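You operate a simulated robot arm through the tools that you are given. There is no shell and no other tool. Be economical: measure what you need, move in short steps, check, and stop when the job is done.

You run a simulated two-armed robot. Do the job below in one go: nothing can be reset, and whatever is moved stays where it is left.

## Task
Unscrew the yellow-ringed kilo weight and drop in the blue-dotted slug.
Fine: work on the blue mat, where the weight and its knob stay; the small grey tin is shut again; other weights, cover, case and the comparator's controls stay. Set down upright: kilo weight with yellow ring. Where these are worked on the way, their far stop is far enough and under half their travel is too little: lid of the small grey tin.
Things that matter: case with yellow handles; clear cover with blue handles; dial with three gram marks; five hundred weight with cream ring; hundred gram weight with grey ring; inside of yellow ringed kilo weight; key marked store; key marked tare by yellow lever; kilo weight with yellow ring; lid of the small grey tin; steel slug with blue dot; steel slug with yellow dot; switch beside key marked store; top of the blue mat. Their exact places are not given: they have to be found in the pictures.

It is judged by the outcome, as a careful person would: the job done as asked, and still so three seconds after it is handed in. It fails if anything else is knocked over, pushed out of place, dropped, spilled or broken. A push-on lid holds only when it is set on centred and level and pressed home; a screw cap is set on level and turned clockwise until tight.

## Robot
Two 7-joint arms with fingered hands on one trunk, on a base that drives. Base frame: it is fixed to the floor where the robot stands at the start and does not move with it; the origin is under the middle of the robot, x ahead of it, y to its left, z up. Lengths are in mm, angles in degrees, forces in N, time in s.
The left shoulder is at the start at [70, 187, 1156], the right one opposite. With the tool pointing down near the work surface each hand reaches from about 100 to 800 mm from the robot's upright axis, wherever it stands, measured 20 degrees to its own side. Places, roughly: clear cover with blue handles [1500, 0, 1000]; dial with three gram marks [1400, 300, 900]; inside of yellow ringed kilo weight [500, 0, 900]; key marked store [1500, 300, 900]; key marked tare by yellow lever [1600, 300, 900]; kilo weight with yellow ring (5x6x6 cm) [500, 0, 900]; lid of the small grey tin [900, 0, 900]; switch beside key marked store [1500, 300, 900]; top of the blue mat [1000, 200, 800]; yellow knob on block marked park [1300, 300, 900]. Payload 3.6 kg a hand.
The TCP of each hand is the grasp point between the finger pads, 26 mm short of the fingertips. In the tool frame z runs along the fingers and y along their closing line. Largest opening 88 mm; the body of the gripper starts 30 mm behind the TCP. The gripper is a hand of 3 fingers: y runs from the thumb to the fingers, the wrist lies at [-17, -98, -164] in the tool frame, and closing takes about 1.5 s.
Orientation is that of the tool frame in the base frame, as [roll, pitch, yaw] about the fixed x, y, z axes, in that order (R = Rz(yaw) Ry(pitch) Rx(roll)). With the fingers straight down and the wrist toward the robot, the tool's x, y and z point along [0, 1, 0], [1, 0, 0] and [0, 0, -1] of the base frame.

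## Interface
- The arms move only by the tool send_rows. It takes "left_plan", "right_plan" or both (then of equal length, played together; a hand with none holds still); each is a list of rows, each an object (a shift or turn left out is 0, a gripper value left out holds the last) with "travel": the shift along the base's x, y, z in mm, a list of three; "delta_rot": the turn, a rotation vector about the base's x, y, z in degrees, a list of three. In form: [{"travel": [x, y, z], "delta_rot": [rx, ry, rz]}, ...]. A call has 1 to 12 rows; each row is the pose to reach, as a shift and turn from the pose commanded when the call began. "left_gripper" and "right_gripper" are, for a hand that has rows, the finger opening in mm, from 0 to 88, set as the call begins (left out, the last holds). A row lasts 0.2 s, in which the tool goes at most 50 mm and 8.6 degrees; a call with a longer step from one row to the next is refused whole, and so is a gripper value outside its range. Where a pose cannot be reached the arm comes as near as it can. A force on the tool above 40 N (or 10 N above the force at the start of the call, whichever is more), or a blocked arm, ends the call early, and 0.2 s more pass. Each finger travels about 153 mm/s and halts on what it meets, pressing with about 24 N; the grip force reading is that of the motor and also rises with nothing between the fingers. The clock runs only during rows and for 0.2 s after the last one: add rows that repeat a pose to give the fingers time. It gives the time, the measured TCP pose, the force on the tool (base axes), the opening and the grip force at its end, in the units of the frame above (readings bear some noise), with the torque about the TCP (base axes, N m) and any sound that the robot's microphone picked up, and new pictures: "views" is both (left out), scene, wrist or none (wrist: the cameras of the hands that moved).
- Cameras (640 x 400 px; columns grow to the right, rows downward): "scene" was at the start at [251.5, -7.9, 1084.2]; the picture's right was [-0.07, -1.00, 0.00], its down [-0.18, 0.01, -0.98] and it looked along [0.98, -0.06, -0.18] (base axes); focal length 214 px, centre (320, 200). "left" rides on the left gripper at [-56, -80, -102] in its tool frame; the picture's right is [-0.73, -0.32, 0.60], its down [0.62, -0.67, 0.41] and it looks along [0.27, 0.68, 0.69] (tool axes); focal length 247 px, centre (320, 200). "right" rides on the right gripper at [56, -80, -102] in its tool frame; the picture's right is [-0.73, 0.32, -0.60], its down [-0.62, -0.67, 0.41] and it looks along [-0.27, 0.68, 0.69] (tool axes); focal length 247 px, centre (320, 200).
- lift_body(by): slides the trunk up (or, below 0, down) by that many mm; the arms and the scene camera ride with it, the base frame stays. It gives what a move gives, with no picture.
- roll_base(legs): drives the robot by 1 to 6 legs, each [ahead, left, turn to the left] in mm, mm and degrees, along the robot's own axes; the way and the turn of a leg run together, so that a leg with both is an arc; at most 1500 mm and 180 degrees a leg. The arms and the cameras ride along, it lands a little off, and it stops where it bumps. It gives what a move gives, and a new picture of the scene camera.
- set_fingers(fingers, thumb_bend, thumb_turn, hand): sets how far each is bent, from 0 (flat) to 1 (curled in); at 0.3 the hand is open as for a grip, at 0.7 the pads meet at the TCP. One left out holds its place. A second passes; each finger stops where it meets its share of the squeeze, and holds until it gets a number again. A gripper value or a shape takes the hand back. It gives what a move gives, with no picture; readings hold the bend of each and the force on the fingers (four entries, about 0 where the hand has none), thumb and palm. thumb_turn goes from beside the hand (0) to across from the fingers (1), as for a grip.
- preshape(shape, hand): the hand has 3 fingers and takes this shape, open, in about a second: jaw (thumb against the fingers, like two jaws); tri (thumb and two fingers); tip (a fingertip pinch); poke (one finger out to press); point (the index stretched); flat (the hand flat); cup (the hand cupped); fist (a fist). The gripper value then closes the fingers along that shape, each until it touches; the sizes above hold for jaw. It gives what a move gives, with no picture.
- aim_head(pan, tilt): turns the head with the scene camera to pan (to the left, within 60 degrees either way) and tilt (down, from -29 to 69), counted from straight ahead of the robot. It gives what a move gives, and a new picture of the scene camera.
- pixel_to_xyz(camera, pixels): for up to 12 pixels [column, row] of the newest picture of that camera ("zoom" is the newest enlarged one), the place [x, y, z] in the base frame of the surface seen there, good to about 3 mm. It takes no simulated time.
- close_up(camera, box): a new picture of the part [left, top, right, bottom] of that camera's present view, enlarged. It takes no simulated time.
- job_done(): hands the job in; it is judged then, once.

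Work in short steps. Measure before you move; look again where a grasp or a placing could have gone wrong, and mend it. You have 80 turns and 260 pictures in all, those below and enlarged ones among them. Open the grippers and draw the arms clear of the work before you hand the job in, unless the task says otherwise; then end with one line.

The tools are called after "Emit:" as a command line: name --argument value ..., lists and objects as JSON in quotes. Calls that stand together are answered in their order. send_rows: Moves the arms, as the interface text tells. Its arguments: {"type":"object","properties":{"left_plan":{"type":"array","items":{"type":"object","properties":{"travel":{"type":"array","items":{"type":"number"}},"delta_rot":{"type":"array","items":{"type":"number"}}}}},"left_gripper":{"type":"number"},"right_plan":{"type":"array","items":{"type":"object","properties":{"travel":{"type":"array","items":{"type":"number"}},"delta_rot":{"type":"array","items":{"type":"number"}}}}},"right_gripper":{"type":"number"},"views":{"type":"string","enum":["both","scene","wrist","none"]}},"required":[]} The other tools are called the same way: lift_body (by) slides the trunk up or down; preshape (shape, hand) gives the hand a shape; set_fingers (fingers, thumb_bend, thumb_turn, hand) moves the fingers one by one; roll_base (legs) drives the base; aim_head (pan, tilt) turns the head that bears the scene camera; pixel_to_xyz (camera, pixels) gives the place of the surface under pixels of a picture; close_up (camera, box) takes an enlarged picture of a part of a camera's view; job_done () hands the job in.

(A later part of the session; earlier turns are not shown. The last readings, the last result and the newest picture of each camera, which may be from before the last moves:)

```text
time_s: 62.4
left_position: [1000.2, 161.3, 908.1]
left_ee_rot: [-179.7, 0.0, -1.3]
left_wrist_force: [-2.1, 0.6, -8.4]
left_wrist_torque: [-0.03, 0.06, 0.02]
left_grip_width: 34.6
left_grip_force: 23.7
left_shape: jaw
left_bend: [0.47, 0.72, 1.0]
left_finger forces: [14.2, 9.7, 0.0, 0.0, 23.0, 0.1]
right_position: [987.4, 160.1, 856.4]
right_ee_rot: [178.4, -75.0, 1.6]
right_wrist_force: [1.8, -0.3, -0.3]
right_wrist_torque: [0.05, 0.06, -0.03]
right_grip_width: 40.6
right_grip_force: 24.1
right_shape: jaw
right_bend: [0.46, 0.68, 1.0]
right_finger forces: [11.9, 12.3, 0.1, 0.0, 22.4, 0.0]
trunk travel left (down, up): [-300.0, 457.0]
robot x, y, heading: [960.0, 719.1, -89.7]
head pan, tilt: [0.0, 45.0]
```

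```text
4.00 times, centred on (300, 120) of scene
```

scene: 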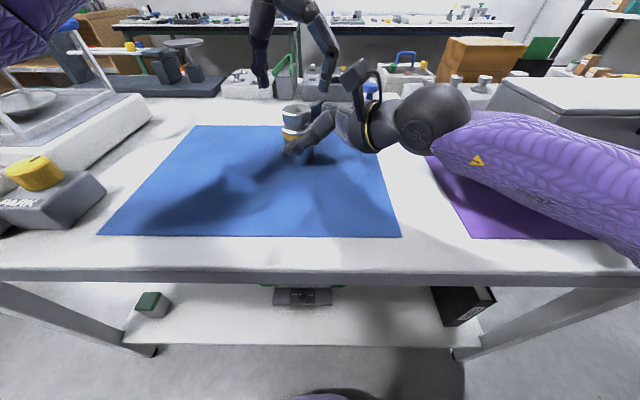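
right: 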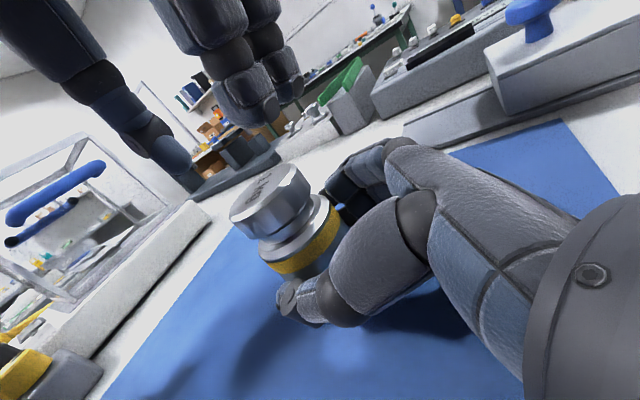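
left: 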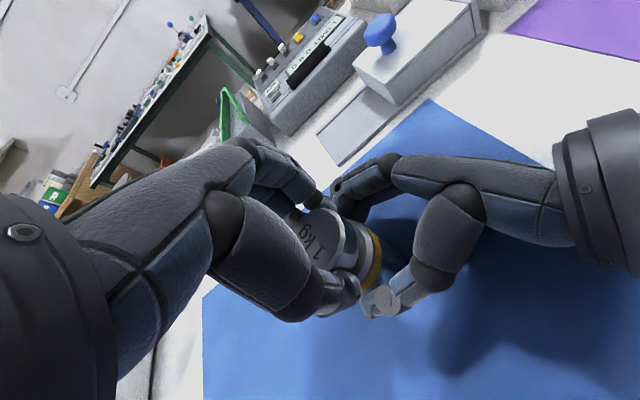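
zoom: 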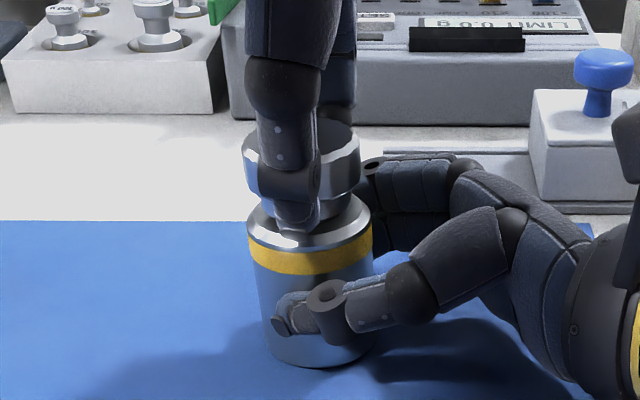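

Still threaded. I lower again and make further strokes (longer, starting at yaw −105).

Emit:
send_rows --left_plan '[{"travel": [0, 0, -3]}, {"travel": [0, 0, -5]}]' --views "none"

Emit:
send_rows --left_plan '[{"travel": [0, 0, 0]}, {"delta_rot": [0, 0, -1]}, {"delta_rot": [0, 0, -9.5]}, {"delta_rot": [0, 0, -18]}, {"delta_rot": [0, 0, -26.5]}, {"delta_rot": [0, 0, -35]}, {"delta_rot": [0, 0, -43.5]}, {"delta_rot": [0, 0, -52]}, {"delta_rot": [0, 0, -60.5]}, {"delta_rot": [0, 0, -69]}, {"delta_rot": [0, 0, -77.5]}, {"delta_rot": [0, 0, -86]}]' --left_gripper 76 --views "none"

Emit:
send_rows --left_plan '[{"delta_rot": [0, 0, -8]}, {"delta_rot": [0, 0, -16]}, {"delta_rot": [0, 0, -16]}]' --left_gripper 76 --views "none"

Emit:
send_rows --left_plan '[{"travel": [0, 0, 0]}, {"travel": [0, 0, 0]}, {"travel": [0, 0, 0]}, {"travel": [0, 0, 0]}, {"travel": [0, 0, 0]}, {"travel": [0, 0, 0]}]' --left_gripper 30 --views "none"

Emit:
close_up --camera "scene" --box '[250, 70, 350, 170]'

Emit:
send_rows --left_plan '[{"delta_rot": [0, 0, 8]}, {"delta_rot": [0, 0, 16.5]}, {"delta_rot": [0, 0, 25]}, {"delta_rot": [0, 0, 33.5]}, {"delta_rot": [0, 0, 42]}, {"delta_rot": [0, 0, 50.5]}, {"delta_rot": [0, 0, 59]}, {"delta_rot": [0, 0, 67.5]}, {"delta_rot": [0, 0, 76]}, {"delta_rot": [0, 0, 84.5]}, {"delta_rot": [0, 0, 93]}, {"delta_rot": [0, 0, 101]}]' --views "none"

Emit:
close_up --camera "scene" --box '[250, 70, 350, 170]'

```text
time_s: 63.0
left_position: [999.5, 160.6, 906.3]
left_ee_rot: [179.9, 0.1, -1.6]
left_wrist_force: [-3.2, 2.6, 0.1]
left_wrist_torque: [0.09, 0.08, -0.03]
left_grip_width: 34.6
left_grip_force: 23.9
left_shape: jaw
left_bend: [0.47, 0.72, 1.0]
left_finger forces: [13.9, 9.0, 0.0, 0.0, 24.4, 0.1]
right_position: [986.9, 159.9, 855.1]
right_ee_rot: [177.9, -75.0, 2.1]
right_wrist_force: [2.0, -4.4, 0.4]
right_wrist_torque: [0.1, 0.04, -0.1]
right_grip_width: 40.7
right_grip_force: 23.9
right_shape: jaw
right_bend: [0.46, 0.68, 1.0]
right_finger forces: [12.1, 15.0, 0.0, 0.0, 21.1, 0.0]
trunk travel left (down, up): [-300.0, 457.0]
robot x, y, heading: [957.8, 719.0, -89.4]
head pan, tilt: [0.0, 45.0]
```

```text
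time_s: 65.6
left_position: [1000.0, 161.1, 904.4]
left_ee_rot: [-179.9, 0.1, -87.7]
left_wrist_force: [0.3, -0.1, -0.3]
left_wrist_torque: [-0.01, 0.02, 0.02]
left_grip_width: 75.7
left_grip_force: 0.0
left_shape: jaw
left_bend: [0.32, 0.39, 0.98]
left_finger forces: [0.0, 0.0, 0.0, 0.0, 0.1, 0.0]
right_position: [986.6, 160.5, 855.0]
right_ee_rot: [178.0, -75.0, 2.0]
right_wrist_force: [-2.7, -0.9, -0.8]
right_wrist_torque: [0.08, 0.08, 0.03]
right_grip_width: 40.6
right_grip_force: 24.0
right_shape: jaw
right_bend: [0.46, 0.68, 1.0]
right_finger forces: [9.9, 14.9, 0.0, 0.0, 22.0, 0.0]
trunk travel left (down, up): [-300.0, 457.0]
robot x, y, heading: [958.7, 715.0, -89.3]
head pan, tilt: [0.0, 45.0]
```

```text
time_s: 66.4
left_position: [1000.0, 161.0, 904.7]
left_ee_rot: [180.0, 0.1, -103.6]
left_wrist_force: [0.4, 0.0, -0.1]
left_wrist_torque: [0.0, 0.02, -0.01]
left_grip_width: 75.7
left_grip_force: 0.0
left_shape: jaw
left_bend: [0.32, 0.39, 0.98]
left_finger forces: [0.1, 0.0, 0.0, 0.0, 0.0, 0.1]
right_position: [987.0, 159.4, 855.0]
right_ee_rot: [178.1, -75.0, 2.0]
right_wrist_force: [0.0, -0.9, 0.3]
right_wrist_torque: [0.14, 0.04, 0.05]
right_grip_width: 40.6
right_grip_force: 23.5
right_shape: jaw
right_bend: [0.46, 0.68, 1.0]
right_finger forces: [9.9, 15.1, 0.0, 0.0, 22.3, 0.0]
trunk travel left (down, up): [-300.0, 457.0]
robot x, y, heading: [960.7, 717.7, -89.7]
head pan, tilt: [0.0, 45.0]
```

```text
time_s: 67.8
left_position: [999.8, 160.8, 905.1]
left_ee_rot: [-179.9, 0.0, -103.5]
left_wrist_force: [-1.2, -1.4, 0.0]
left_wrist_torque: [-0.02, 0.06, -0.04]
left_grip_width: 34.8
left_grip_force: 23.6
left_shape: jaw
left_bend: [0.47, 0.72, 1.0]
left_finger forces: [7.1, 16.0, 0.0, 0.1, 21.3, 0.1]
right_position: [987.1, 160.8, 854.8]
right_ee_rot: [177.9, -75.0, 2.1]
right_wrist_force: [0.9, 1.1, 0.9]
right_wrist_torque: [0.09, 0.0, 0.03]
right_grip_width: 40.3
right_grip_force: 24.2
right_shape: jaw
right_bend: [0.46, 0.68, 1.0]
right_finger forces: [9.6, 14.6, 0.0, 0.0, 23.3, 0.0]
trunk travel left (down, up): [-300.0, 457.0]
robot x, y, heading: [961.2, 717.8, -89.7]
head pan, tilt: [0.0, 45.0]
```

```text
4.00 times, centred on (300, 120) of scene
```

zoom: 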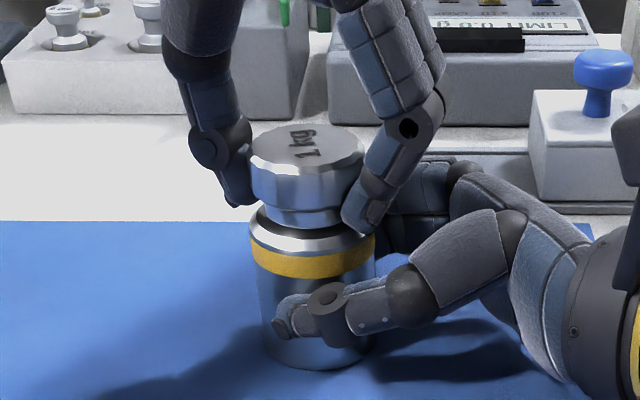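

```text
time_s: 70.4
left_position: [1000.1, 161.5, 903.9]
left_ee_rot: [-179.8, 0.0, -2.2]
left_wrist_force: [-1.1, -0.4, -0.6]
left_wrist_torque: [-0.01, 0.01, 0.01]
left_grip_width: 34.6
left_grip_force: 23.6
left_shape: jaw
left_bend: [0.47, 0.72, 1.0]
left_finger forces: [11.0, 13.8, 0.0, 0.0, 23.5, 0.1]
right_position: [986.8, 159.2, 854.2]
right_ee_rot: [178.4, -74.9, 1.7]
right_wrist_force: [0.6, 0.2, 0.3]
right_wrist_torque: [0.07, 0.06, -0.02]
right_grip_width: 40.5
right_grip_force: 24.0
right_shape: jaw
right_bend: [0.46, 0.68, 1.0]
right_finger forces: [9.4, 15.3, 0.1, 0.1, 22.9, 0.0]
trunk travel left (down, up): [-300.0, 457.0]
robot x, y, heading: [958.1, 715.1, -89.7]
head pan, tilt: [0.0, 45.0]
```

```text
4.00 times, centred on (300, 120) of scene
```

zoom: 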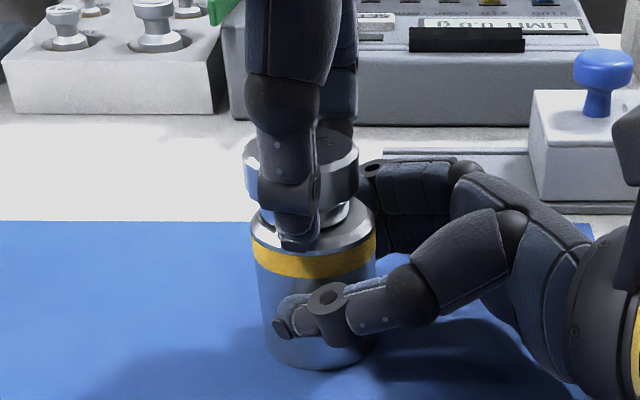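

The forces dropped to zero and the knob shifted relative to the body — probably free. Lift test.

Emit:
send_rows --left_plan '[{"travel": [0, 0, 2]}, {"travel": [0, 0, 5]}, {"travel": [0, 0, 9]}, {"travel": [0, 0, 14]}, {"travel": [0, 0, 14]}]' --views "none"

Emit:
close_up --camera "scene" --box '[250, 70, 350, 170]'

```text
time_s: 71.6
left_position: [1000.1, 161.1, 919.5]
left_ee_rot: [-179.9, 0.0, -2.5]
left_wrist_force: [-0.6, -0.4, -1.2]
left_wrist_torque: [0.02, -0.01, 0.02]
left_grip_width: 34.4
left_grip_force: 24.8
left_shape: jaw
left_bend: [0.47, 0.72, 1.0]
left_finger forces: [11.0, 13.7, 0.0, 0.1, 23.5, 0.0]
right_position: [986.8, 158.9, 855.0]
right_ee_rot: [177.8, -74.9, 2.3]
right_wrist_force: [-0.5, -0.3, -0.2]
right_wrist_torque: [0.11, 0.02, -0.02]
right_grip_width: 40.5
right_grip_force: 23.2
right_shape: jaw
right_bend: [0.46, 0.68, 1.0]
right_finger forces: [9.6, 15.1, 0.0, 0.1, 22.6, 0.0]
trunk travel left (down, up): [-300.0, 457.0]
robot x, y, heading: [960.6, 715.5, -89.9]
head pan, tilt: [0.0, 45.0]
```

```text
4.00 times, centred on (300, 120) of scene
```

zoom: 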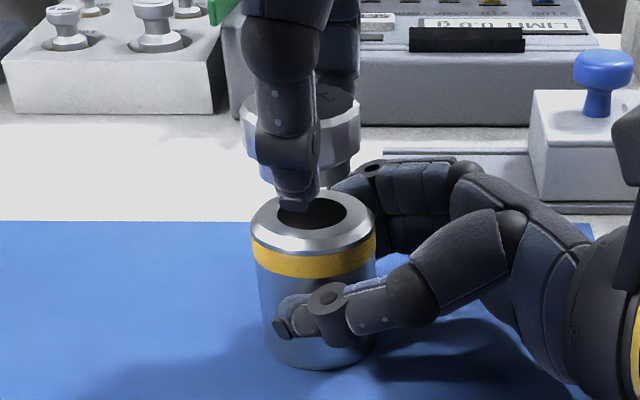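

The knob is off, revealing the bore. I raise it, move it to the free +x part of the mat and look.

Emit:
send_rows --left_plan '[{"travel": [0, 0, 25]}, {"travel": [5, 0, 55]}, {"travel": [35, 0, 60]}, {"travel": [75, 5, 60]}, {"travel": [100, 10, 50]}, {"travel": [105, 15, 25]}, {"travel": [105, 15, 0]}, {"travel": [105, 15, -10]}, {"travel": [105, 15, -10]}]' --views "both"

Emit:
close_up --camera "scene" --box '[190, 70, 350, 190]'

```text
time_s: 73.6
left_position: [1105.1, 175.2, 909.7]
left_ee_rot: [-179.9, 0.0, -2.4]
left_wrist_force: [0.3, -0.1, -0.7]
left_wrist_torque: [0.01, -0.02, 0.03]
left_grip_width: 34.6
left_grip_force: 24.2
left_shape: jaw
left_bend: [0.47, 0.72, 1.0]
left_finger forces: [10.8, 13.6, 0.1, 0.1, 23.2, 0.0]
right_position: [987.1, 160.3, 854.1]
right_ee_rot: [178.3, -75.0, 1.6]
right_wrist_force: [0.3, 0.0, -0.5]
right_wrist_torque: [0.08, 0.06, -0.02]
right_grip_width: 40.2
right_grip_force: 23.9
right_shape: jaw
right_bend: [0.46, 0.68, 1.0]
right_finger forces: [9.6, 15.1, 0.0, 0.0, 22.4, 0.0]
trunk travel left (down, up): [-300.0, 457.0]
robot x, y, heading: [961.1, 716.7, -89.5]
head pan, tilt: [0.0, 45.0]
```

scene: 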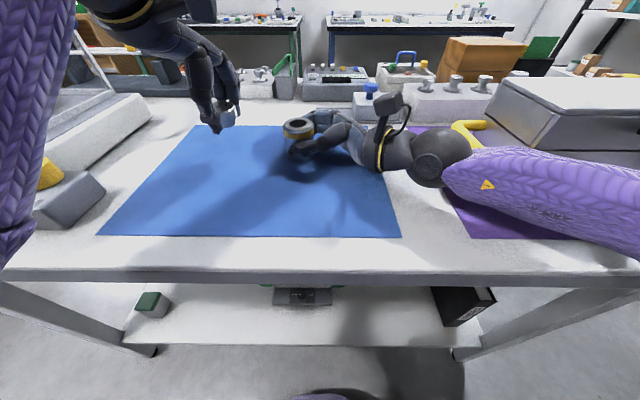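
left: 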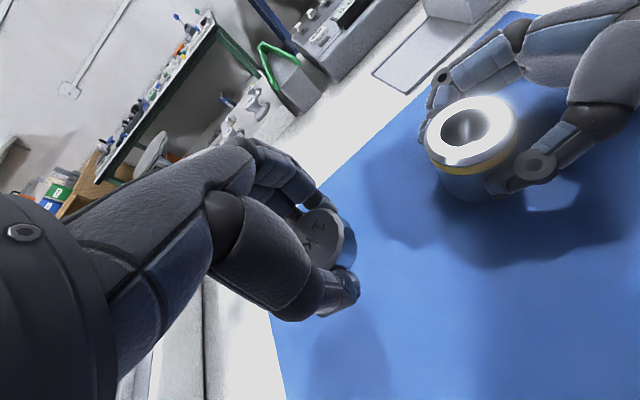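

```text
3.33 times, centred on (270, 130) of scene
```

zoom: 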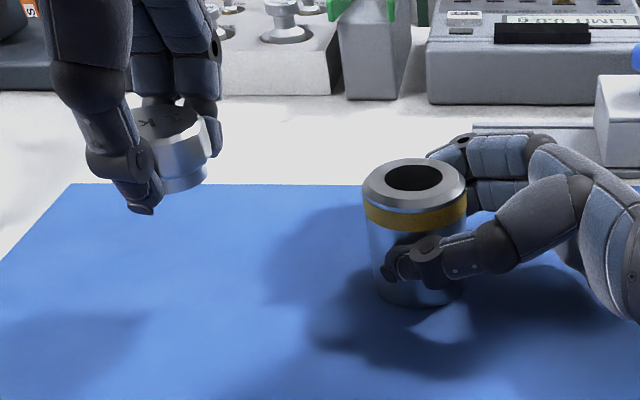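

I measure the fingertip and the knob's bottom heights before setting it down.

Emit:
pixel_to_xyz --camera "zoom" --pixels '[[145, 208], [140, 195], [185, 186], [190, 160], [175, 112], [205, 120], [208, 148], [413, 180], [413, 165], [390, 178], [440, 178]]'

Emit:
send_rows --left_plan '[{"travel": [0, 0, -20]}, {"travel": [0, 0, -40]}, {"travel": [0, 0, -50]}, {"travel": [0, 0, -50]}]' --views "none"

Emit:
close_up --camera "scene" --box '[180, 90, 300, 180]'

```text
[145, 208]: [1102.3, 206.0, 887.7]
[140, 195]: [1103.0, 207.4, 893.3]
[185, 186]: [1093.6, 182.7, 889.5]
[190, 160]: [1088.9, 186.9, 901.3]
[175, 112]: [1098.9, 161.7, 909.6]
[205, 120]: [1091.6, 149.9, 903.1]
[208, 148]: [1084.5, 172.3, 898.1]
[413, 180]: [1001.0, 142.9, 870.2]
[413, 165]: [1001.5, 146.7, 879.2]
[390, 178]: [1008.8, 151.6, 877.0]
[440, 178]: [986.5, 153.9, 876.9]
```

```text
time_s: 74.6
left_position: [1103.7, 175.5, 859.6]
left_ee_rot: [-179.9, 0.0, -2.5]
left_wrist_force: [0.1, -0.4, -1.4]
left_wrist_torque: [-0.01, 0.01, 0.0]
left_grip_width: 34.7
left_grip_force: 23.6
left_shape: jaw
left_bend: [0.47, 0.72, 1.0]
left_finger forces: [10.8, 13.5, 0.0, 0.1, 23.1, 0.0]
right_position: [986.8, 158.8, 855.7]
right_ee_rot: [178.1, -75.0, 1.9]
right_wrist_force: [0.1, -1.2, 1.6]
right_wrist_torque: [0.1, 0.06, 0.01]
right_grip_width: 40.3
right_grip_force: 24.0
right_shape: jaw
right_bend: [0.46, 0.68, 1.0]
right_finger forces: [9.6, 15.1, 0.0, 0.1, 22.1, 0.1]
trunk travel left (down, up): [-300.0, 457.0]
robot x, y, heading: [960.2, 717.0, -89.5]
head pan, tilt: [0.0, 45.0]
```

```text
4.44 times, centred on (240, 135) of scene
```

zoom: 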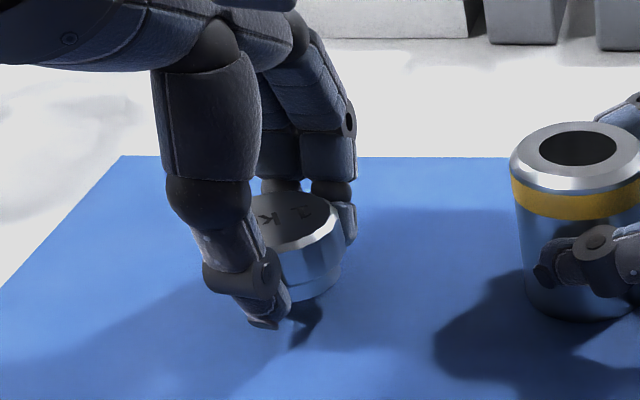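

Tips are ~2 mm below the knob base. I lower 9 mm, then open a little and rise.

Emit:
send_rows --left_plan '[{"travel": [0, 0, -4]}, {"travel": [0, 0, -8]}, {"travel": [0, 0, -10]}, {"travel": [0, 0, -10]}]' --views "none"

Emit:
send_rows --left_plan '[{"travel": [0, 0, 0]}, {"travel": [0, 0, 1]}, {"travel": [0, 0, 2]}, {"travel": [0, 0, 3]}, {"travel": [0, 0, 3]}]' --left_gripper 66 --views "none"

Emit:
close_up --camera "scene" --box '[180, 90, 300, 180]'

```text
time_s: 75.6
left_position: [1105.3, 175.2, 847.8]
left_ee_rot: [180.0, 0.1, -2.4]
left_wrist_force: [-0.6, 0.1, -1.3]
left_wrist_torque: [0.02, 0.02, 0.03]
left_grip_width: 34.4
left_grip_force: 23.8
left_shape: jaw
left_bend: [0.47, 0.72, 1.0]
left_finger forces: [10.8, 13.6, 0.0, 0.0, 23.0, 0.0]
right_position: [987.0, 159.7, 855.7]
right_ee_rot: [178.4, -75.0, 1.7]
right_wrist_force: [0.0, -1.0, 0.1]
right_wrist_torque: [0.04, 0.05, 0.0]
right_grip_width: 40.4
right_grip_force: 24.3
right_shape: jaw
right_bend: [0.46, 0.68, 1.0]
right_finger forces: [9.6, 15.1, 0.0, 0.0, 22.2, 0.1]
trunk travel left (down, up): [-300.0, 457.0]
robot x, y, heading: [958.1, 715.6, -89.8]
head pan, tilt: [0.0, 45.0]
```

```text
time_s: 76.8
left_position: [1106.0, 174.9, 853.1]
left_ee_rot: [-179.9, 0.0, -2.5]
left_wrist_force: [-0.5, -0.1, -0.3]
left_wrist_torque: [-0.03, 0.02, 0.0]
left_grip_width: 66.0
left_grip_force: 0.1
left_shape: jaw
left_bend: [0.34, 0.52, 0.99]
left_finger forces: [0.0, 0.0, 0.0, 0.0, 0.1, 0.0]
right_position: [987.3, 160.0, 854.7]
right_ee_rot: [178.0, -75.0, 2.1]
right_wrist_force: [0.1, -0.2, 0.3]
right_wrist_torque: [0.09, 0.03, 0.02]
right_grip_width: 40.4
right_grip_force: 24.7
right_shape: jaw
right_bend: [0.46, 0.68, 1.0]
right_finger forces: [9.6, 15.3, 0.0, 0.0, 22.1, 0.1]
trunk travel left (down, up): [-300.0, 457.0]
robot x, y, heading: [959.0, 718.0, -89.6]
head pan, tilt: [0.0, 45.0]
```

```text
4.44 times, centred on (240, 135) of scene
```

zoom: 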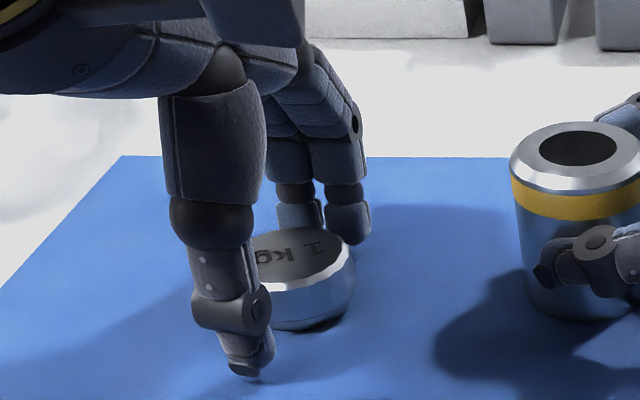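

Knob rests on the mat. Left hand goes up out of the way, right hand opens and backs off.

Emit:
send_rows --left_plan '[{"travel": [0, 0, 0]}, {"travel": [0, 0, 0]}, {"travel": [0, 0, 10]}, {"travel": [0, 0, 40]}, {"travel": [0, 0, 80]}, {"travel": [0, 10, 120]}, {"travel": [0, 40, 160]}, {"travel": [10, 80, 200]}, {"travel": [20, 110, 230]}, {"travel": [20, 110, 230]}]' --right_plan '[{"travel": [0, 0, 0]}, {"travel": [0, 0, 0]}, {"travel": [0, 0, 0]}, {"travel": [0, 0, 0]}, {"travel": [-10, 0, 2]}, {"travel": [-30, 0, 8]}, {"travel": [-60, 0, 18]}, {"travel": [-95, 0, 40]}, {"travel": [-110, 10, 80]}, {"travel": [-120, 20, 120]}]' --left_gripper 80 --right_gripper 88 --views "scene"

Emit:
close_up --camera "scene" --box '[190, 80, 350, 180]'

Emit:
pixel_to_xyz --camera "zoom" --pixels '[[440, 190], [400, 190], [470, 190], [440, 165], [440, 215], [235, 220], [265, 215]]'

```text
refused: row 8 steps farther than a row can; nothing moved
```

```text
4.00 times, centred on (270, 130) of scene
```

zoom: 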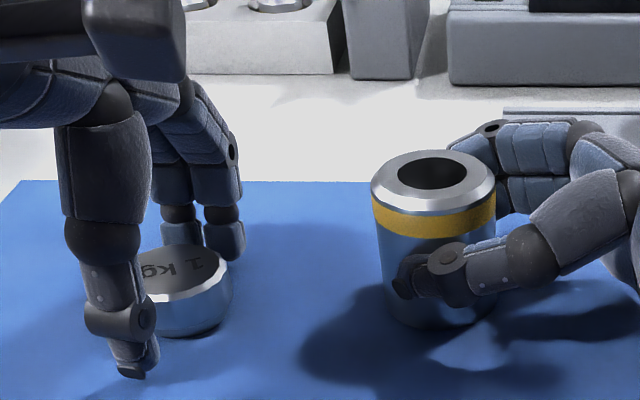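

```text
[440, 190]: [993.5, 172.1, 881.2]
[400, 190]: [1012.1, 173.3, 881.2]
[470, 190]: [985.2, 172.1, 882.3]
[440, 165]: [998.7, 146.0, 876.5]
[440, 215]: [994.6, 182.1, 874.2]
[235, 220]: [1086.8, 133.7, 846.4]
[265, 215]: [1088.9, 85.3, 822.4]
```

A step was too long; same motion with smaller steps.

Emit:
send_rows --left_plan '[{"travel": [0, 0, 0]}, {"travel": [0, 0, 0]}, {"travel": [0, 0, 10]}, {"travel": [0, 0, 40]}, {"travel": [0, 0, 80]}, {"travel": [0, 10, 120]}, {"travel": [0, 30, 155]}, {"travel": [5, 55, 185]}, {"travel": [10, 80, 215]}, {"travel": [15, 95, 230]}]' --right_plan '[{"travel": [0, 0, 0]}, {"travel": [0, 0, 0]}, {"travel": [0, 0, 0]}, {"travel": [0, 0, 0]}, {"travel": [-10, 0, 2]}, {"travel": [-30, 0, 8]}, {"travel": [-60, 0, 18]}, {"travel": [-90, 0, 38]}, {"travel": [-105, 10, 75]}, {"travel": [-115, 20, 110]}]' --left_gripper 80 --right_gripper 88 --views "scene"

Emit:
close_up --camera "scene" --box '[190, 80, 350, 180]'

Emit:
pixel_to_xyz --camera "zoom" --pixels '[[440, 190], [380, 180], [490, 180], [440, 160], [440, 215], [435, 175], [405, 175], [465, 175]]'

```text
time_s: 79.0
left_position: [1128.9, 206.3, 1009.4]
left_ee_rot: [179.6, -2.7, -0.6]
left_wrist_force: [0.5, -0.7, 1.2]
left_wrist_torque: [0.0, 0.01, -0.02]
left_grip_width: 80.0
left_grip_force: 0.0
left_shape: jaw
left_bend: [0.31, 0.31, 0.98]
left_finger forces: [0.0, 0.0, 0.0, 0.1, 0.0, 0.0]
left hand out of reach, approached as far as the arm can: row 8, 9, 10
right_position: [873.0, 180.7, 965.3]
right_ee_rot: [178.0, -74.9, 1.9]
right_wrist_force: [-0.3, -0.2, 0.3]
right_wrist_torque: [0.0, -0.01, 0.02]
right_grip_width: 87.9
right_grip_force: 0.0
right_shape: jaw
right_bend: [0.3, 0.3, 0.98]
right_finger forces: [0.0, 0.1, 0.0, 0.0, 0.0, 0.0]
trunk travel left (down, up): [-300.0, 457.0]
robot x, y, heading: [962.8, 716.0, -89.6]
head pan, tilt: [0.0, 45.0]
```

scene: 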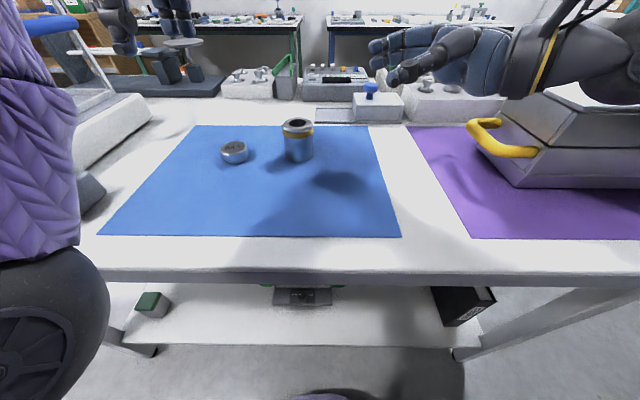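

```text
4.00 times, centred on (270, 130) of scene
```

zoom: 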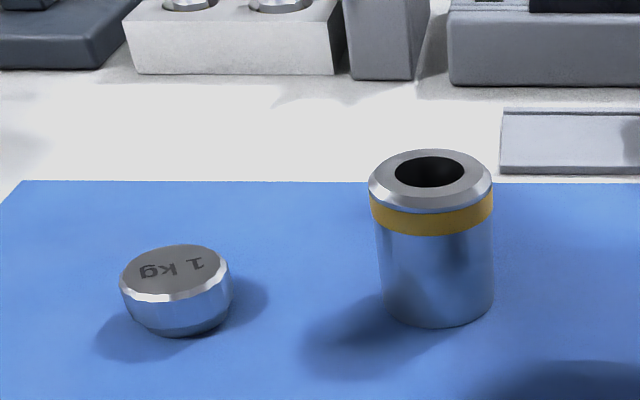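

```text
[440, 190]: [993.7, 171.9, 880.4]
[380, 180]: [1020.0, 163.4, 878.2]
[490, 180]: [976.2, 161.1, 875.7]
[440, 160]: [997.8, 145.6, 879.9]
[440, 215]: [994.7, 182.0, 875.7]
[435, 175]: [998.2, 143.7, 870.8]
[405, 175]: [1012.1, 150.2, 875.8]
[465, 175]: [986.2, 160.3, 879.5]
```

Both pieces stand upright. Now the tin: I bring the right hand back to vertical over the blue lid knob near (852,-2).

Emit:
send_rows --right_plan '[{"travel": [-5, 0, 20], "delta_rot": [0, 7.5, 0]}, {"travel": [-10, -10, 40], "delta_rot": [0, 15, 0]}, {"travel": [-15, -30, 50], "delta_rot": [0, 22.5, 0]}, {"travel": [-21, -50, 50], "delta_rot": [0, 30, 0]}, {"travel": [-21, -70, 50], "delta_rot": [0, 37.5, 0]}, {"travel": [-21, -90, 50], "delta_rot": [0, 45, 0]}, {"travel": [-21, -110, 50], "delta_rot": [0, 52.5, 0]}, {"travel": [-21, -130, 40], "delta_rot": [0, 60, 0]}, {"travel": [-21, -150, 30], "delta_rot": [0, 67.5, 0]}, {"travel": [-21, -170, 20], "delta_rot": [0, 75, 0]}, {"travel": [-21, -182, 0], "delta_rot": [0, 75, 0]}, {"travel": [-21, -182, -10], "delta_rot": [0, 75, 0]}]' --right_gripper 70 --views "both"

Emit:
close_up --camera "scene" --box '[290, 40, 450, 140]'

Emit:
pixel_to_xyz --camera "scene" --pixels '[[371, 86], [365, 87], [377, 87], [371, 93], [360, 97], [385, 97]]'

```text
time_s: 81.6
left_position: [1127.2, 206.1, 1012.0]
left_ee_rot: [179.3, -2.7, -0.6]
left_wrist_force: [-0.1, 0.2, 0.1]
left_wrist_torque: [0.01, 0.0, 0.02]
left_grip_width: 79.9
left_grip_force: 0.0
left_shape: jaw
left_bend: [0.31, 0.31, 0.98]
left_finger forces: [0.0, 0.0, 0.0, 0.1, 0.0, 0.0]
right_position: [851.6, -2.4, 955.7]
right_ee_rot: [-180.0, 0.1, 0.5]
right_wrist_force: [0.6, 0.3, -0.4]
right_wrist_torque: [0.0, 0.01, 0.02]
right_grip_width: 70.0
right_grip_force: 0.0
right_shape: jaw
right_bend: [0.33, 0.47, 0.99]
right_finger forces: [0.1, 0.0, 0.0, 0.0, 0.0, 0.1]
trunk travel left (down, up): [-300.0, 457.0]
robot x, y, heading: [958.7, 715.9, -89.4]
head pan, tilt: [0.0, 45.0]
```

scene: 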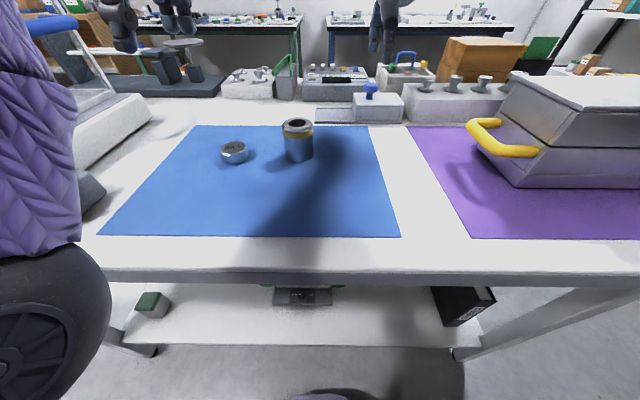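
right: 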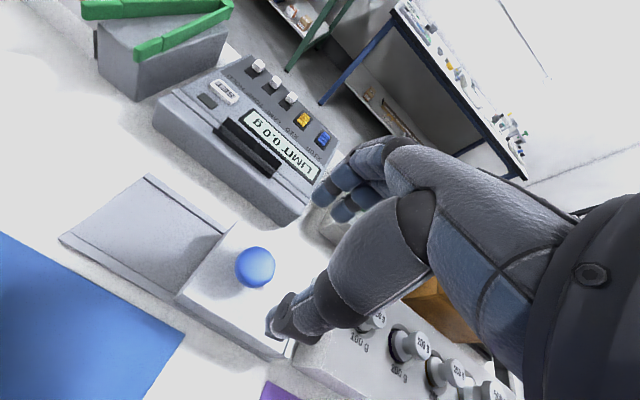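

```text
4.00 times, centred on (370, 90) of scene
```

zoom: 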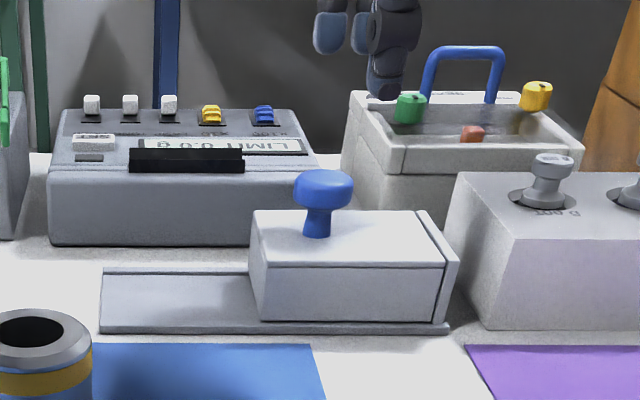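

```text
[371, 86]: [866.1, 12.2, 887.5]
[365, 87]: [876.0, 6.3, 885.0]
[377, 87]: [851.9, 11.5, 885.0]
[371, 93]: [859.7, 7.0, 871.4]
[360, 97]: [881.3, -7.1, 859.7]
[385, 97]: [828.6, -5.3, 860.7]
```

I refine the lid knob's centre from the right wrist camera.

Emit:
pixel_to_xyz --camera "right" --pixels '[[255, 262], [240, 266], [270, 266], [255, 252], [255, 280], [205, 290], [240, 225], [280, 345], [65, 240], [148, 178]]'

```text
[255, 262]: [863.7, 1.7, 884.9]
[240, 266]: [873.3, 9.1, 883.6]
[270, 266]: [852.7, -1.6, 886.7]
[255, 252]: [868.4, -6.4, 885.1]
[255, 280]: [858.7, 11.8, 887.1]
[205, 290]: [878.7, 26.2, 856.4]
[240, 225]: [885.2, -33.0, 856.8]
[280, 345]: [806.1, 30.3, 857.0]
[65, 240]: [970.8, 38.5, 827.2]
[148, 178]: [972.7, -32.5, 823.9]
```

Lid knob centre ≈(863,2), top 887. I descend there to TCP z≈887 and close.

Emit:
send_rows --right_plan '[{"travel": [11, 4, -20]}, {"travel": [11, 4, -40]}, {"travel": [11, 4, -58]}, {"travel": [11, 4, -68]}, {"travel": [11, 4, -68]}]' --right_gripper 70 --views "none"

Emit:
send_rows --right_plan '[{"travel": [0, 0, 0]}, {"travel": [0, 0, 0]}, {"travel": [0, 0, 0]}, {"travel": [0, 0, 0]}, {"travel": [0, 0, 0]}, {"travel": [0, 0, 0]}, {"travel": [0, 0, 0]}]' --right_gripper 8 --views "wrist"

Emit:
close_up --camera "scene" --box '[290, 40, 450, 140]'

```text
time_s: 82.8
left_position: [1126.9, 205.7, 1011.4]
left_ee_rot: [179.2, -2.5, -0.6]
left_wrist_force: [-0.1, 0.2, 0.4]
left_wrist_torque: [0.02, 0.01, 0.0]
left_grip_width: 79.8
left_grip_force: 0.1
left_shape: jaw
left_bend: [0.31, 0.31, 0.98]
left_finger forces: [0.1, 0.1, 0.0, 0.0, 0.1, 0.1]
right_position: [862.5, 1.7, 886.1]
right_ee_rot: [-180.0, 0.0, 0.5]
right_wrist_force: [0.3, -0.4, -0.7]
right_wrist_torque: [0.04, -0.02, 0.03]
right_grip_width: 70.2
right_grip_force: 0.1
right_shape: jaw
right_bend: [0.33, 0.47, 0.99]
right_finger forces: [0.0, 0.0, 0.1, 0.0, 0.1, 0.0]
trunk travel left (down, up): [-300.0, 457.0]
robot x, y, heading: [961.7, 715.0, -89.5]
head pan, tilt: [0.0, 45.0]
```

```text
time_s: 84.4
left_position: [1126.5, 205.3, 1012.1]
left_ee_rot: [179.2, -2.6, -0.8]
left_wrist_force: [-0.5, -0.2, 0.2]
left_wrist_torque: [0.01, 0.03, -0.02]
left_grip_width: 80.1
left_grip_force: 0.1
left_shape: jaw
left_bend: [0.31, 0.31, 0.98]
left_finger forces: [0.0, 0.0, 0.0, 0.0, 0.0, 0.0]
right_position: [862.5, 3.7, 886.3]
right_ee_rot: [-179.9, 0.0, 0.5]
right_wrist_force: [0.1, 8.4, -14.0]
right_wrist_torque: [0.08, 0.0, 0.01]
right_grip_width: 17.3
right_grip_force: 24.0
right_shape: jaw
right_bend: [0.61, 0.75, 1.0]
right_finger forces: [8.5, 9.6, 0.0, 0.1, 25.9, 0.1]
trunk travel left (down, up): [-300.0, 457.0]
robot x, y, heading: [957.1, 713.8, -89.6]
head pan, tilt: [0.0, 45.0]
```

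right: 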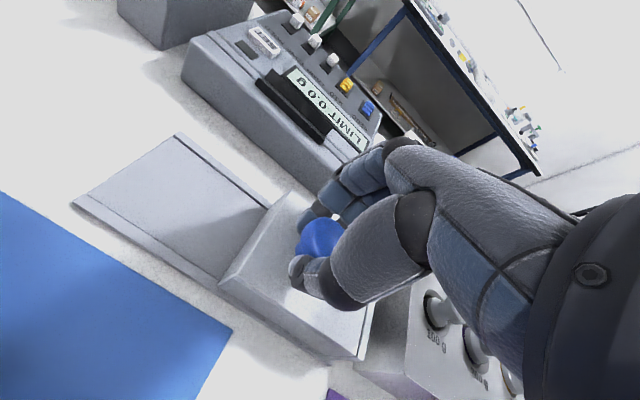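

```text
4.00 times, centred on (370, 90) of scene
```

zoom: 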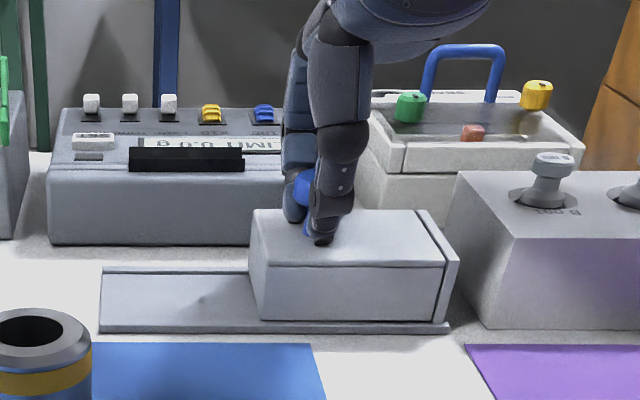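

The lid knob is gripped. I slide it +x gently.

Emit:
send_rows --right_plan '[{"travel": [5, 0, 0]}, {"travel": [12, 0, 0]}, {"travel": [20, 0, 0]}, {"travel": [30, 0, 0]}, {"travel": [40, 0, 0]}, {"travel": [40, 0, 0]}]' --views "wrist"

Emit:
close_up --camera "scene" --box '[290, 40, 450, 140]'

```text
time_s: 85.8
left_position: [1125.9, 205.5, 1012.2]
left_ee_rot: [179.2, -2.5, -0.7]
left_wrist_force: [0.0, -0.9, 0.6]
left_wrist_torque: [-0.01, 0.0, 0.03]
left_grip_width: 80.0
left_grip_force: 0.0
left_shape: jaw
left_bend: [0.31, 0.31, 0.98]
left_finger forces: [0.0, 0.0, 0.0, 0.1, 0.1, 0.1]
right_position: [902.5, 3.0, 885.5]
right_ee_rot: [-179.8, -0.1, 0.5]
right_wrist_force: [0.3, 7.3, -15.2]
right_wrist_torque: [0.07, 0.02, 0.0]
right_grip_width: 17.6
right_grip_force: 24.5
right_shape: jaw
right_bend: [0.61, 0.75, 1.0]
right_finger forces: [8.9, 10.6, 0.1, 0.1, 25.6, 0.0]
trunk travel left (down, up): [-300.0, 457.0]
robot x, y, heading: [959.5, 717.0, -89.2]
head pan, tilt: [0.0, 45.0]
```

right: 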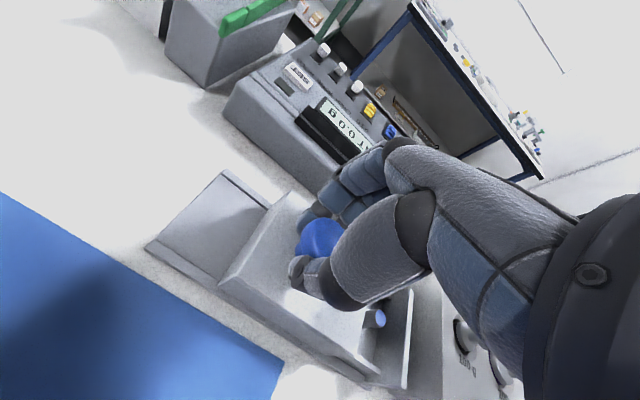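

```text
4.00 times, centred on (370, 90) of scene
```

zoom: 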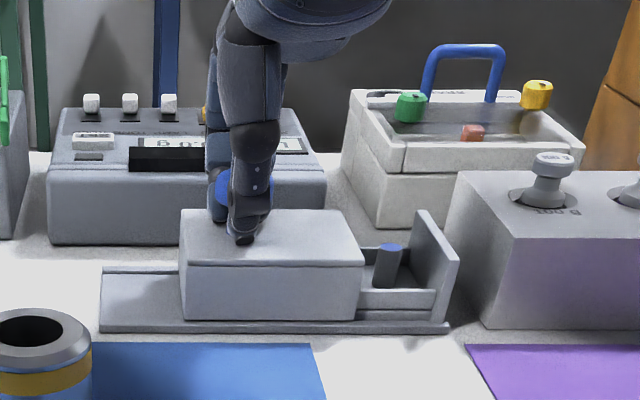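

The lid slides and the blue-topped slug appears. I push on to the far stop.

Emit:
send_rows --right_plan '[{"travel": [10, 0, 0]}, {"travel": [20, 0, 0]}, {"travel": [28, 0, 0]}, {"travel": [36, 0, 0]}, {"travel": [42, 0, 0]}, {"travel": [46, 0, 0]}, {"travel": [50, 0, 0]}]' --views "wrist"

Emit:
close_up --camera "scene" --box '[290, 40, 450, 140]'

```text
time_s: 87.4
left_position: [1125.5, 205.8, 1012.8]
left_ee_rot: [179.2, -2.5, -0.8]
left_wrist_force: [-0.1, -0.3, -0.1]
left_wrist_torque: [0.02, 0.03, 0.03]
left_grip_width: 79.7
left_grip_force: 0.0
left_shape: jaw
left_bend: [0.31, 0.31, 0.98]
left_finger forces: [0.1, 0.0, 0.1, 0.0, 0.0, 0.0]
right_position: [947.5, 1.1, 886.6]
right_ee_rot: [-179.6, 0.1, 0.3]
right_wrist_force: [-9.5, 10.3, -15.9]
right_wrist_torque: [0.12, 0.08, -0.07]
right_grip_width: 17.1
right_grip_force: 24.2
right_shape: jaw
right_bend: [0.62, 0.75, 1.0]
right_finger forces: [5.3, 14.1, 0.0, 0.0, 25.9, 0.0]
trunk travel left (down, up): [-300.0, 457.0]
robot x, y, heading: [958.5, 716.6, -89.5]
head pan, tilt: [0.0, 45.0]
```

right: 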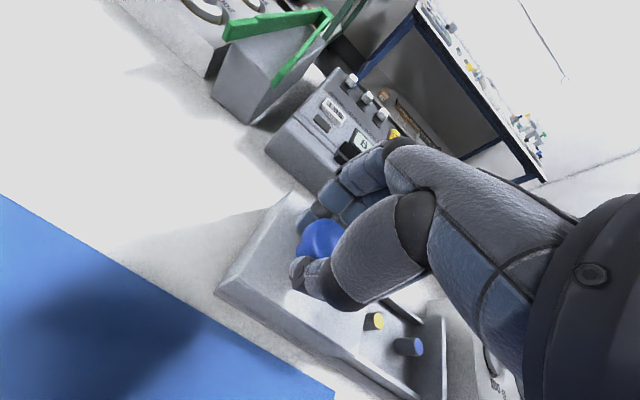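

```text
4.00 times, centred on (370, 90) of scene
```

zoom: 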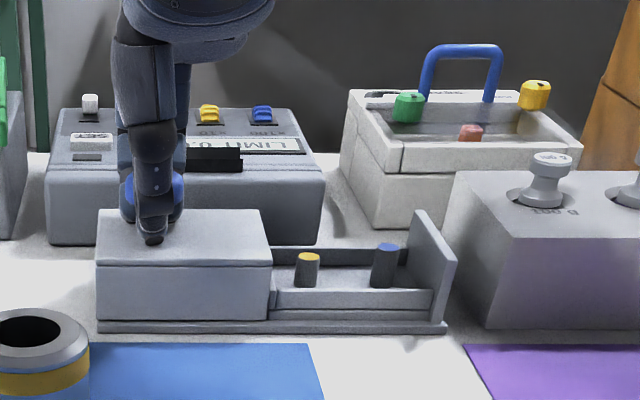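

Lid is at its stop; both slugs stand in the tray. I release, rise, and measure the slugs.

Emit:
send_rows --right_plan '[{"travel": [-2, 0, 0]}, {"travel": [-2, 0, 0]}, {"travel": [-2, 0, 0]}, {"travel": [-2, 0, 15]}, {"travel": [-10, 0, 40]}, {"travel": [-40, 0, 65]}, {"travel": [-80, 0, 75]}, {"travel": [-105, 0, 75]}, {"travel": [-105, 0, 75]}]' --right_gripper 66 --views "wrist"

Emit:
close_up --camera "scene" --box '[330, 70, 430, 140]'

Emit:
pixel_to_xyz --camera "zoom" --pixels '[[363, 200], [363, 230], [240, 210], [240, 240], [430, 180], [340, 260], [300, 280], [340, 235], [365, 260]]'

```text
time_s: 89.4
left_position: [1127.5, 205.4, 1012.4]
left_ee_rot: [179.0, -2.5, -0.8]
left_wrist_force: [-0.3, 0.7, 0.4]
left_wrist_torque: [0.0, 0.01, 0.03]
left_grip_width: 80.2
left_grip_force: 0.0
left_shape: jaw
left_bend: [0.31, 0.31, 0.98]
left_finger forces: [0.1, 0.0, 0.1, 0.1, 0.2, 0.0]
right_position: [846.7, 1.3, 962.8]
right_ee_rot: [-180.0, 0.1, 0.5]
right_wrist_force: [-0.2, -0.4, -0.5]
right_wrist_torque: [0.01, 0.01, 0.0]
right_grip_width: 65.8
right_grip_force: 0.2
right_shape: jaw
right_bend: [0.34, 0.52, 0.99]
right_finger forces: [0.0, 0.0, 0.0, 0.1, 0.0, 0.0]
trunk travel left (down, up): [-300.0, 457.0]
robot x, y, heading: [960.4, 715.1, -89.6]
head pan, tilt: [0.0, 45.0]
```

right: 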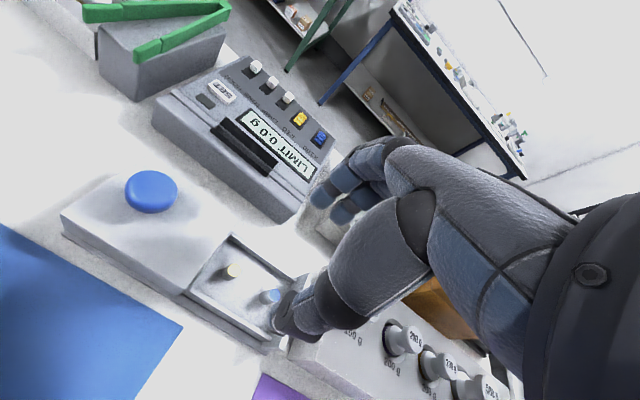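

```text
5.71 times, centred on (380, 105) of scene
```

zoom: 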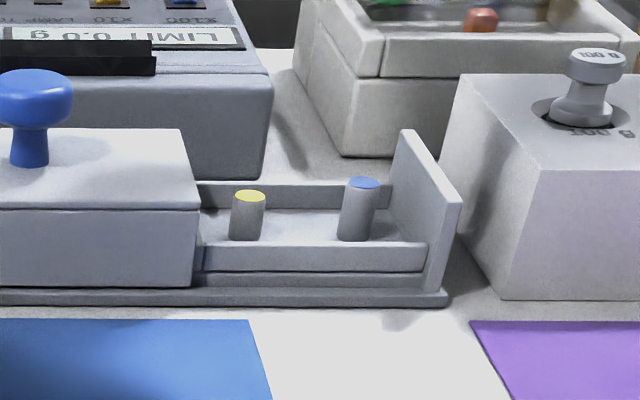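

```text
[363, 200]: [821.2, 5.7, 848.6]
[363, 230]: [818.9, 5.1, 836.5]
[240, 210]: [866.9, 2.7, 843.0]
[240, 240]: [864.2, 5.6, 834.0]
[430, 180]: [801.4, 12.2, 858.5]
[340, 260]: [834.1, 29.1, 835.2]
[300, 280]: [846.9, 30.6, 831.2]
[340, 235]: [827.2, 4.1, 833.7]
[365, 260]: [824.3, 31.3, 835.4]
```

Blue slug at ≈(820,-1), ~12 mm across, top ≈855, close to the end wall. I try the fingertip-pinch shape to see its footprint and measure the walls.

Emit:
preshape --shape "tip" --hand "right"

Emit:
close_up --camera "scene" --box '[310, 0, 470, 130]'

Emit:
close_up --camera "right" --box '[160, 120, 420, 360]'

Emit:
pixel_to_xyz --camera "right" --pixels '[[273, 296], [232, 270], [268, 344], [293, 300], [295, 285], [275, 335], [225, 240], [190, 295], [296, 305]]'

```text
time_s: 90.3
left_position: [1124.9, 205.6, 1013.2]
left_ee_rot: [179.1, -2.4, -0.7]
left_wrist_force: [0.6, 0.5, 0.3]
left_wrist_torque: [0.02, -0.02, -0.02]
left_grip_width: 79.9
left_grip_force: 0.1
left_shape: jaw
left_bend: [0.31, 0.31, 0.98]
left_finger forces: [0.0, 0.1, 0.0, 0.1, 0.0, 0.0]
right_position: [846.5, 1.8, 960.2]
right_ee_rot: [179.9, 0.0, 0.4]
right_wrist_force: [-0.6, 0.1, 0.2]
right_wrist_torque: [0.02, 0.0, 0.0]
right_grip_width: 88.1
right_grip_force: 0.1
right_shape: tip
right_bend: [0.3, 0.3, 0.98]
right_finger forces: [0.0, 0.1, 0.0, 0.1, 0.1, 0.0]
trunk travel left (down, up): [-300.0, 457.0]
robot x, y, heading: [962.5, 714.2, -89.6]
head pan, tilt: [0.0, 45.0]
```

```text
3.08 times, centred on (390, 65) of scene
```

zoom: 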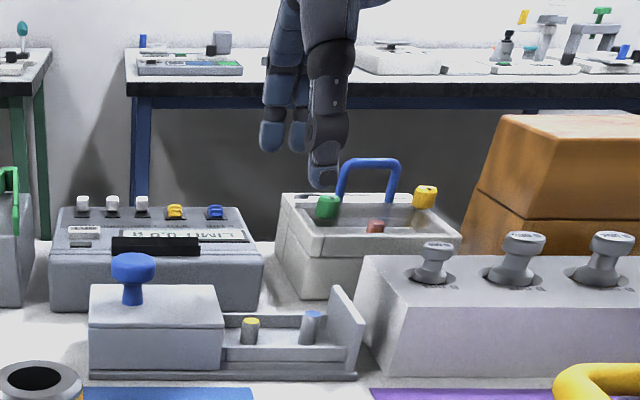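

```text
1.67 times, centred on (290, 240) of right
```

zoom: 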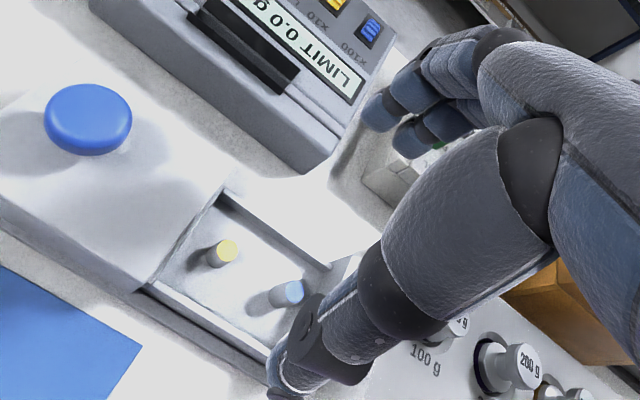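

```text
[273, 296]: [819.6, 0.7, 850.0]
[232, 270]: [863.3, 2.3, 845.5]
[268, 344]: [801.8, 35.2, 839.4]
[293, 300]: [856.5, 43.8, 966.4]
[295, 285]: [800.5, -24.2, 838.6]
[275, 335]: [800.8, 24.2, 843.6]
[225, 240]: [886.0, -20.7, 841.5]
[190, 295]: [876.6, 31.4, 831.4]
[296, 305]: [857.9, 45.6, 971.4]
```

I close the pinch in the air to see which finger meets the thumb.

Emit:
send_rows --right_plan '[{"travel": [0, 0, 0]}, {"travel": [0, 0, 0]}, {"travel": [0, 0, 0]}, {"travel": [0, 0, 0]}, {"travel": [0, 0, 0]}]' --right_gripper 12 --views "wrist"

Emit:
close_up --camera "scene" --box '[340, 0, 460, 110]'

Emit:
pixel_to_xyz --camera "zoom" --pixels '[[150, 145], [165, 160], [180, 150], [130, 140]]'

```text
time_s: 91.5
left_position: [1127.5, 204.8, 1012.5]
left_ee_rot: [179.2, -2.5, -0.7]
left_wrist_force: [0.1, -0.2, 0.1]
left_wrist_torque: [0.01, -0.02, 0.01]
left_grip_width: 79.9
left_grip_force: 0.1
left_shape: jaw
left_bend: [0.31, 0.31, 0.98]
left_finger forces: [0.0, 0.0, 0.1, 0.0, 0.1, 0.1]
right_position: [846.8, 1.9, 961.2]
right_ee_rot: [179.9, 0.1, 0.5]
right_wrist_force: [-0.7, 0.2, 0.3]
right_wrist_torque: [-0.01, 0.03, 0.0]
right_grip_width: 12.3
right_grip_force: 0.0
right_shape: tip
right_bend: [0.61, 0.73, 1.0]
right_finger forces: [0.1, 0.0, 0.1, 0.0, 0.0, 0.1]
trunk travel left (down, up): [-300.0, 457.0]
robot x, y, heading: [961.4, 712.7, -89.6]
head pan, tilt: [0.0, 45.0]
```

right: 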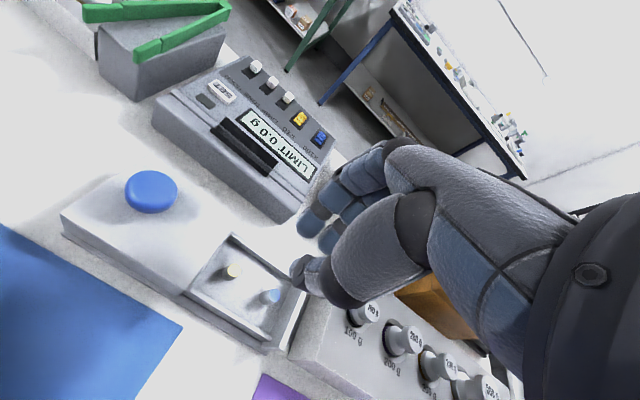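

```text
3.64 times, centred on (400, 55) of scene
```

zoom: 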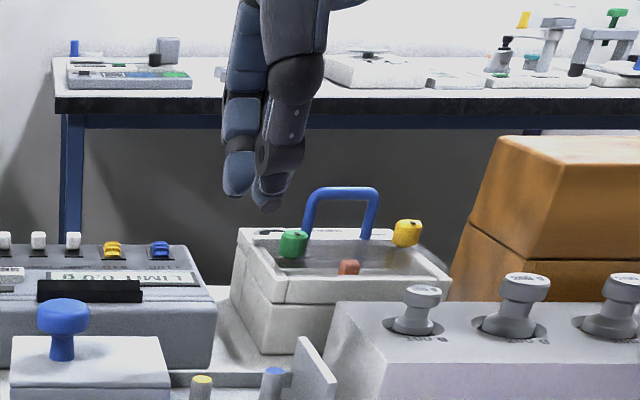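

```text
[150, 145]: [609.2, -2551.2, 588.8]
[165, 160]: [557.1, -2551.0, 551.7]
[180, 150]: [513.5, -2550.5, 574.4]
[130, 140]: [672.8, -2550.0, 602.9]
```

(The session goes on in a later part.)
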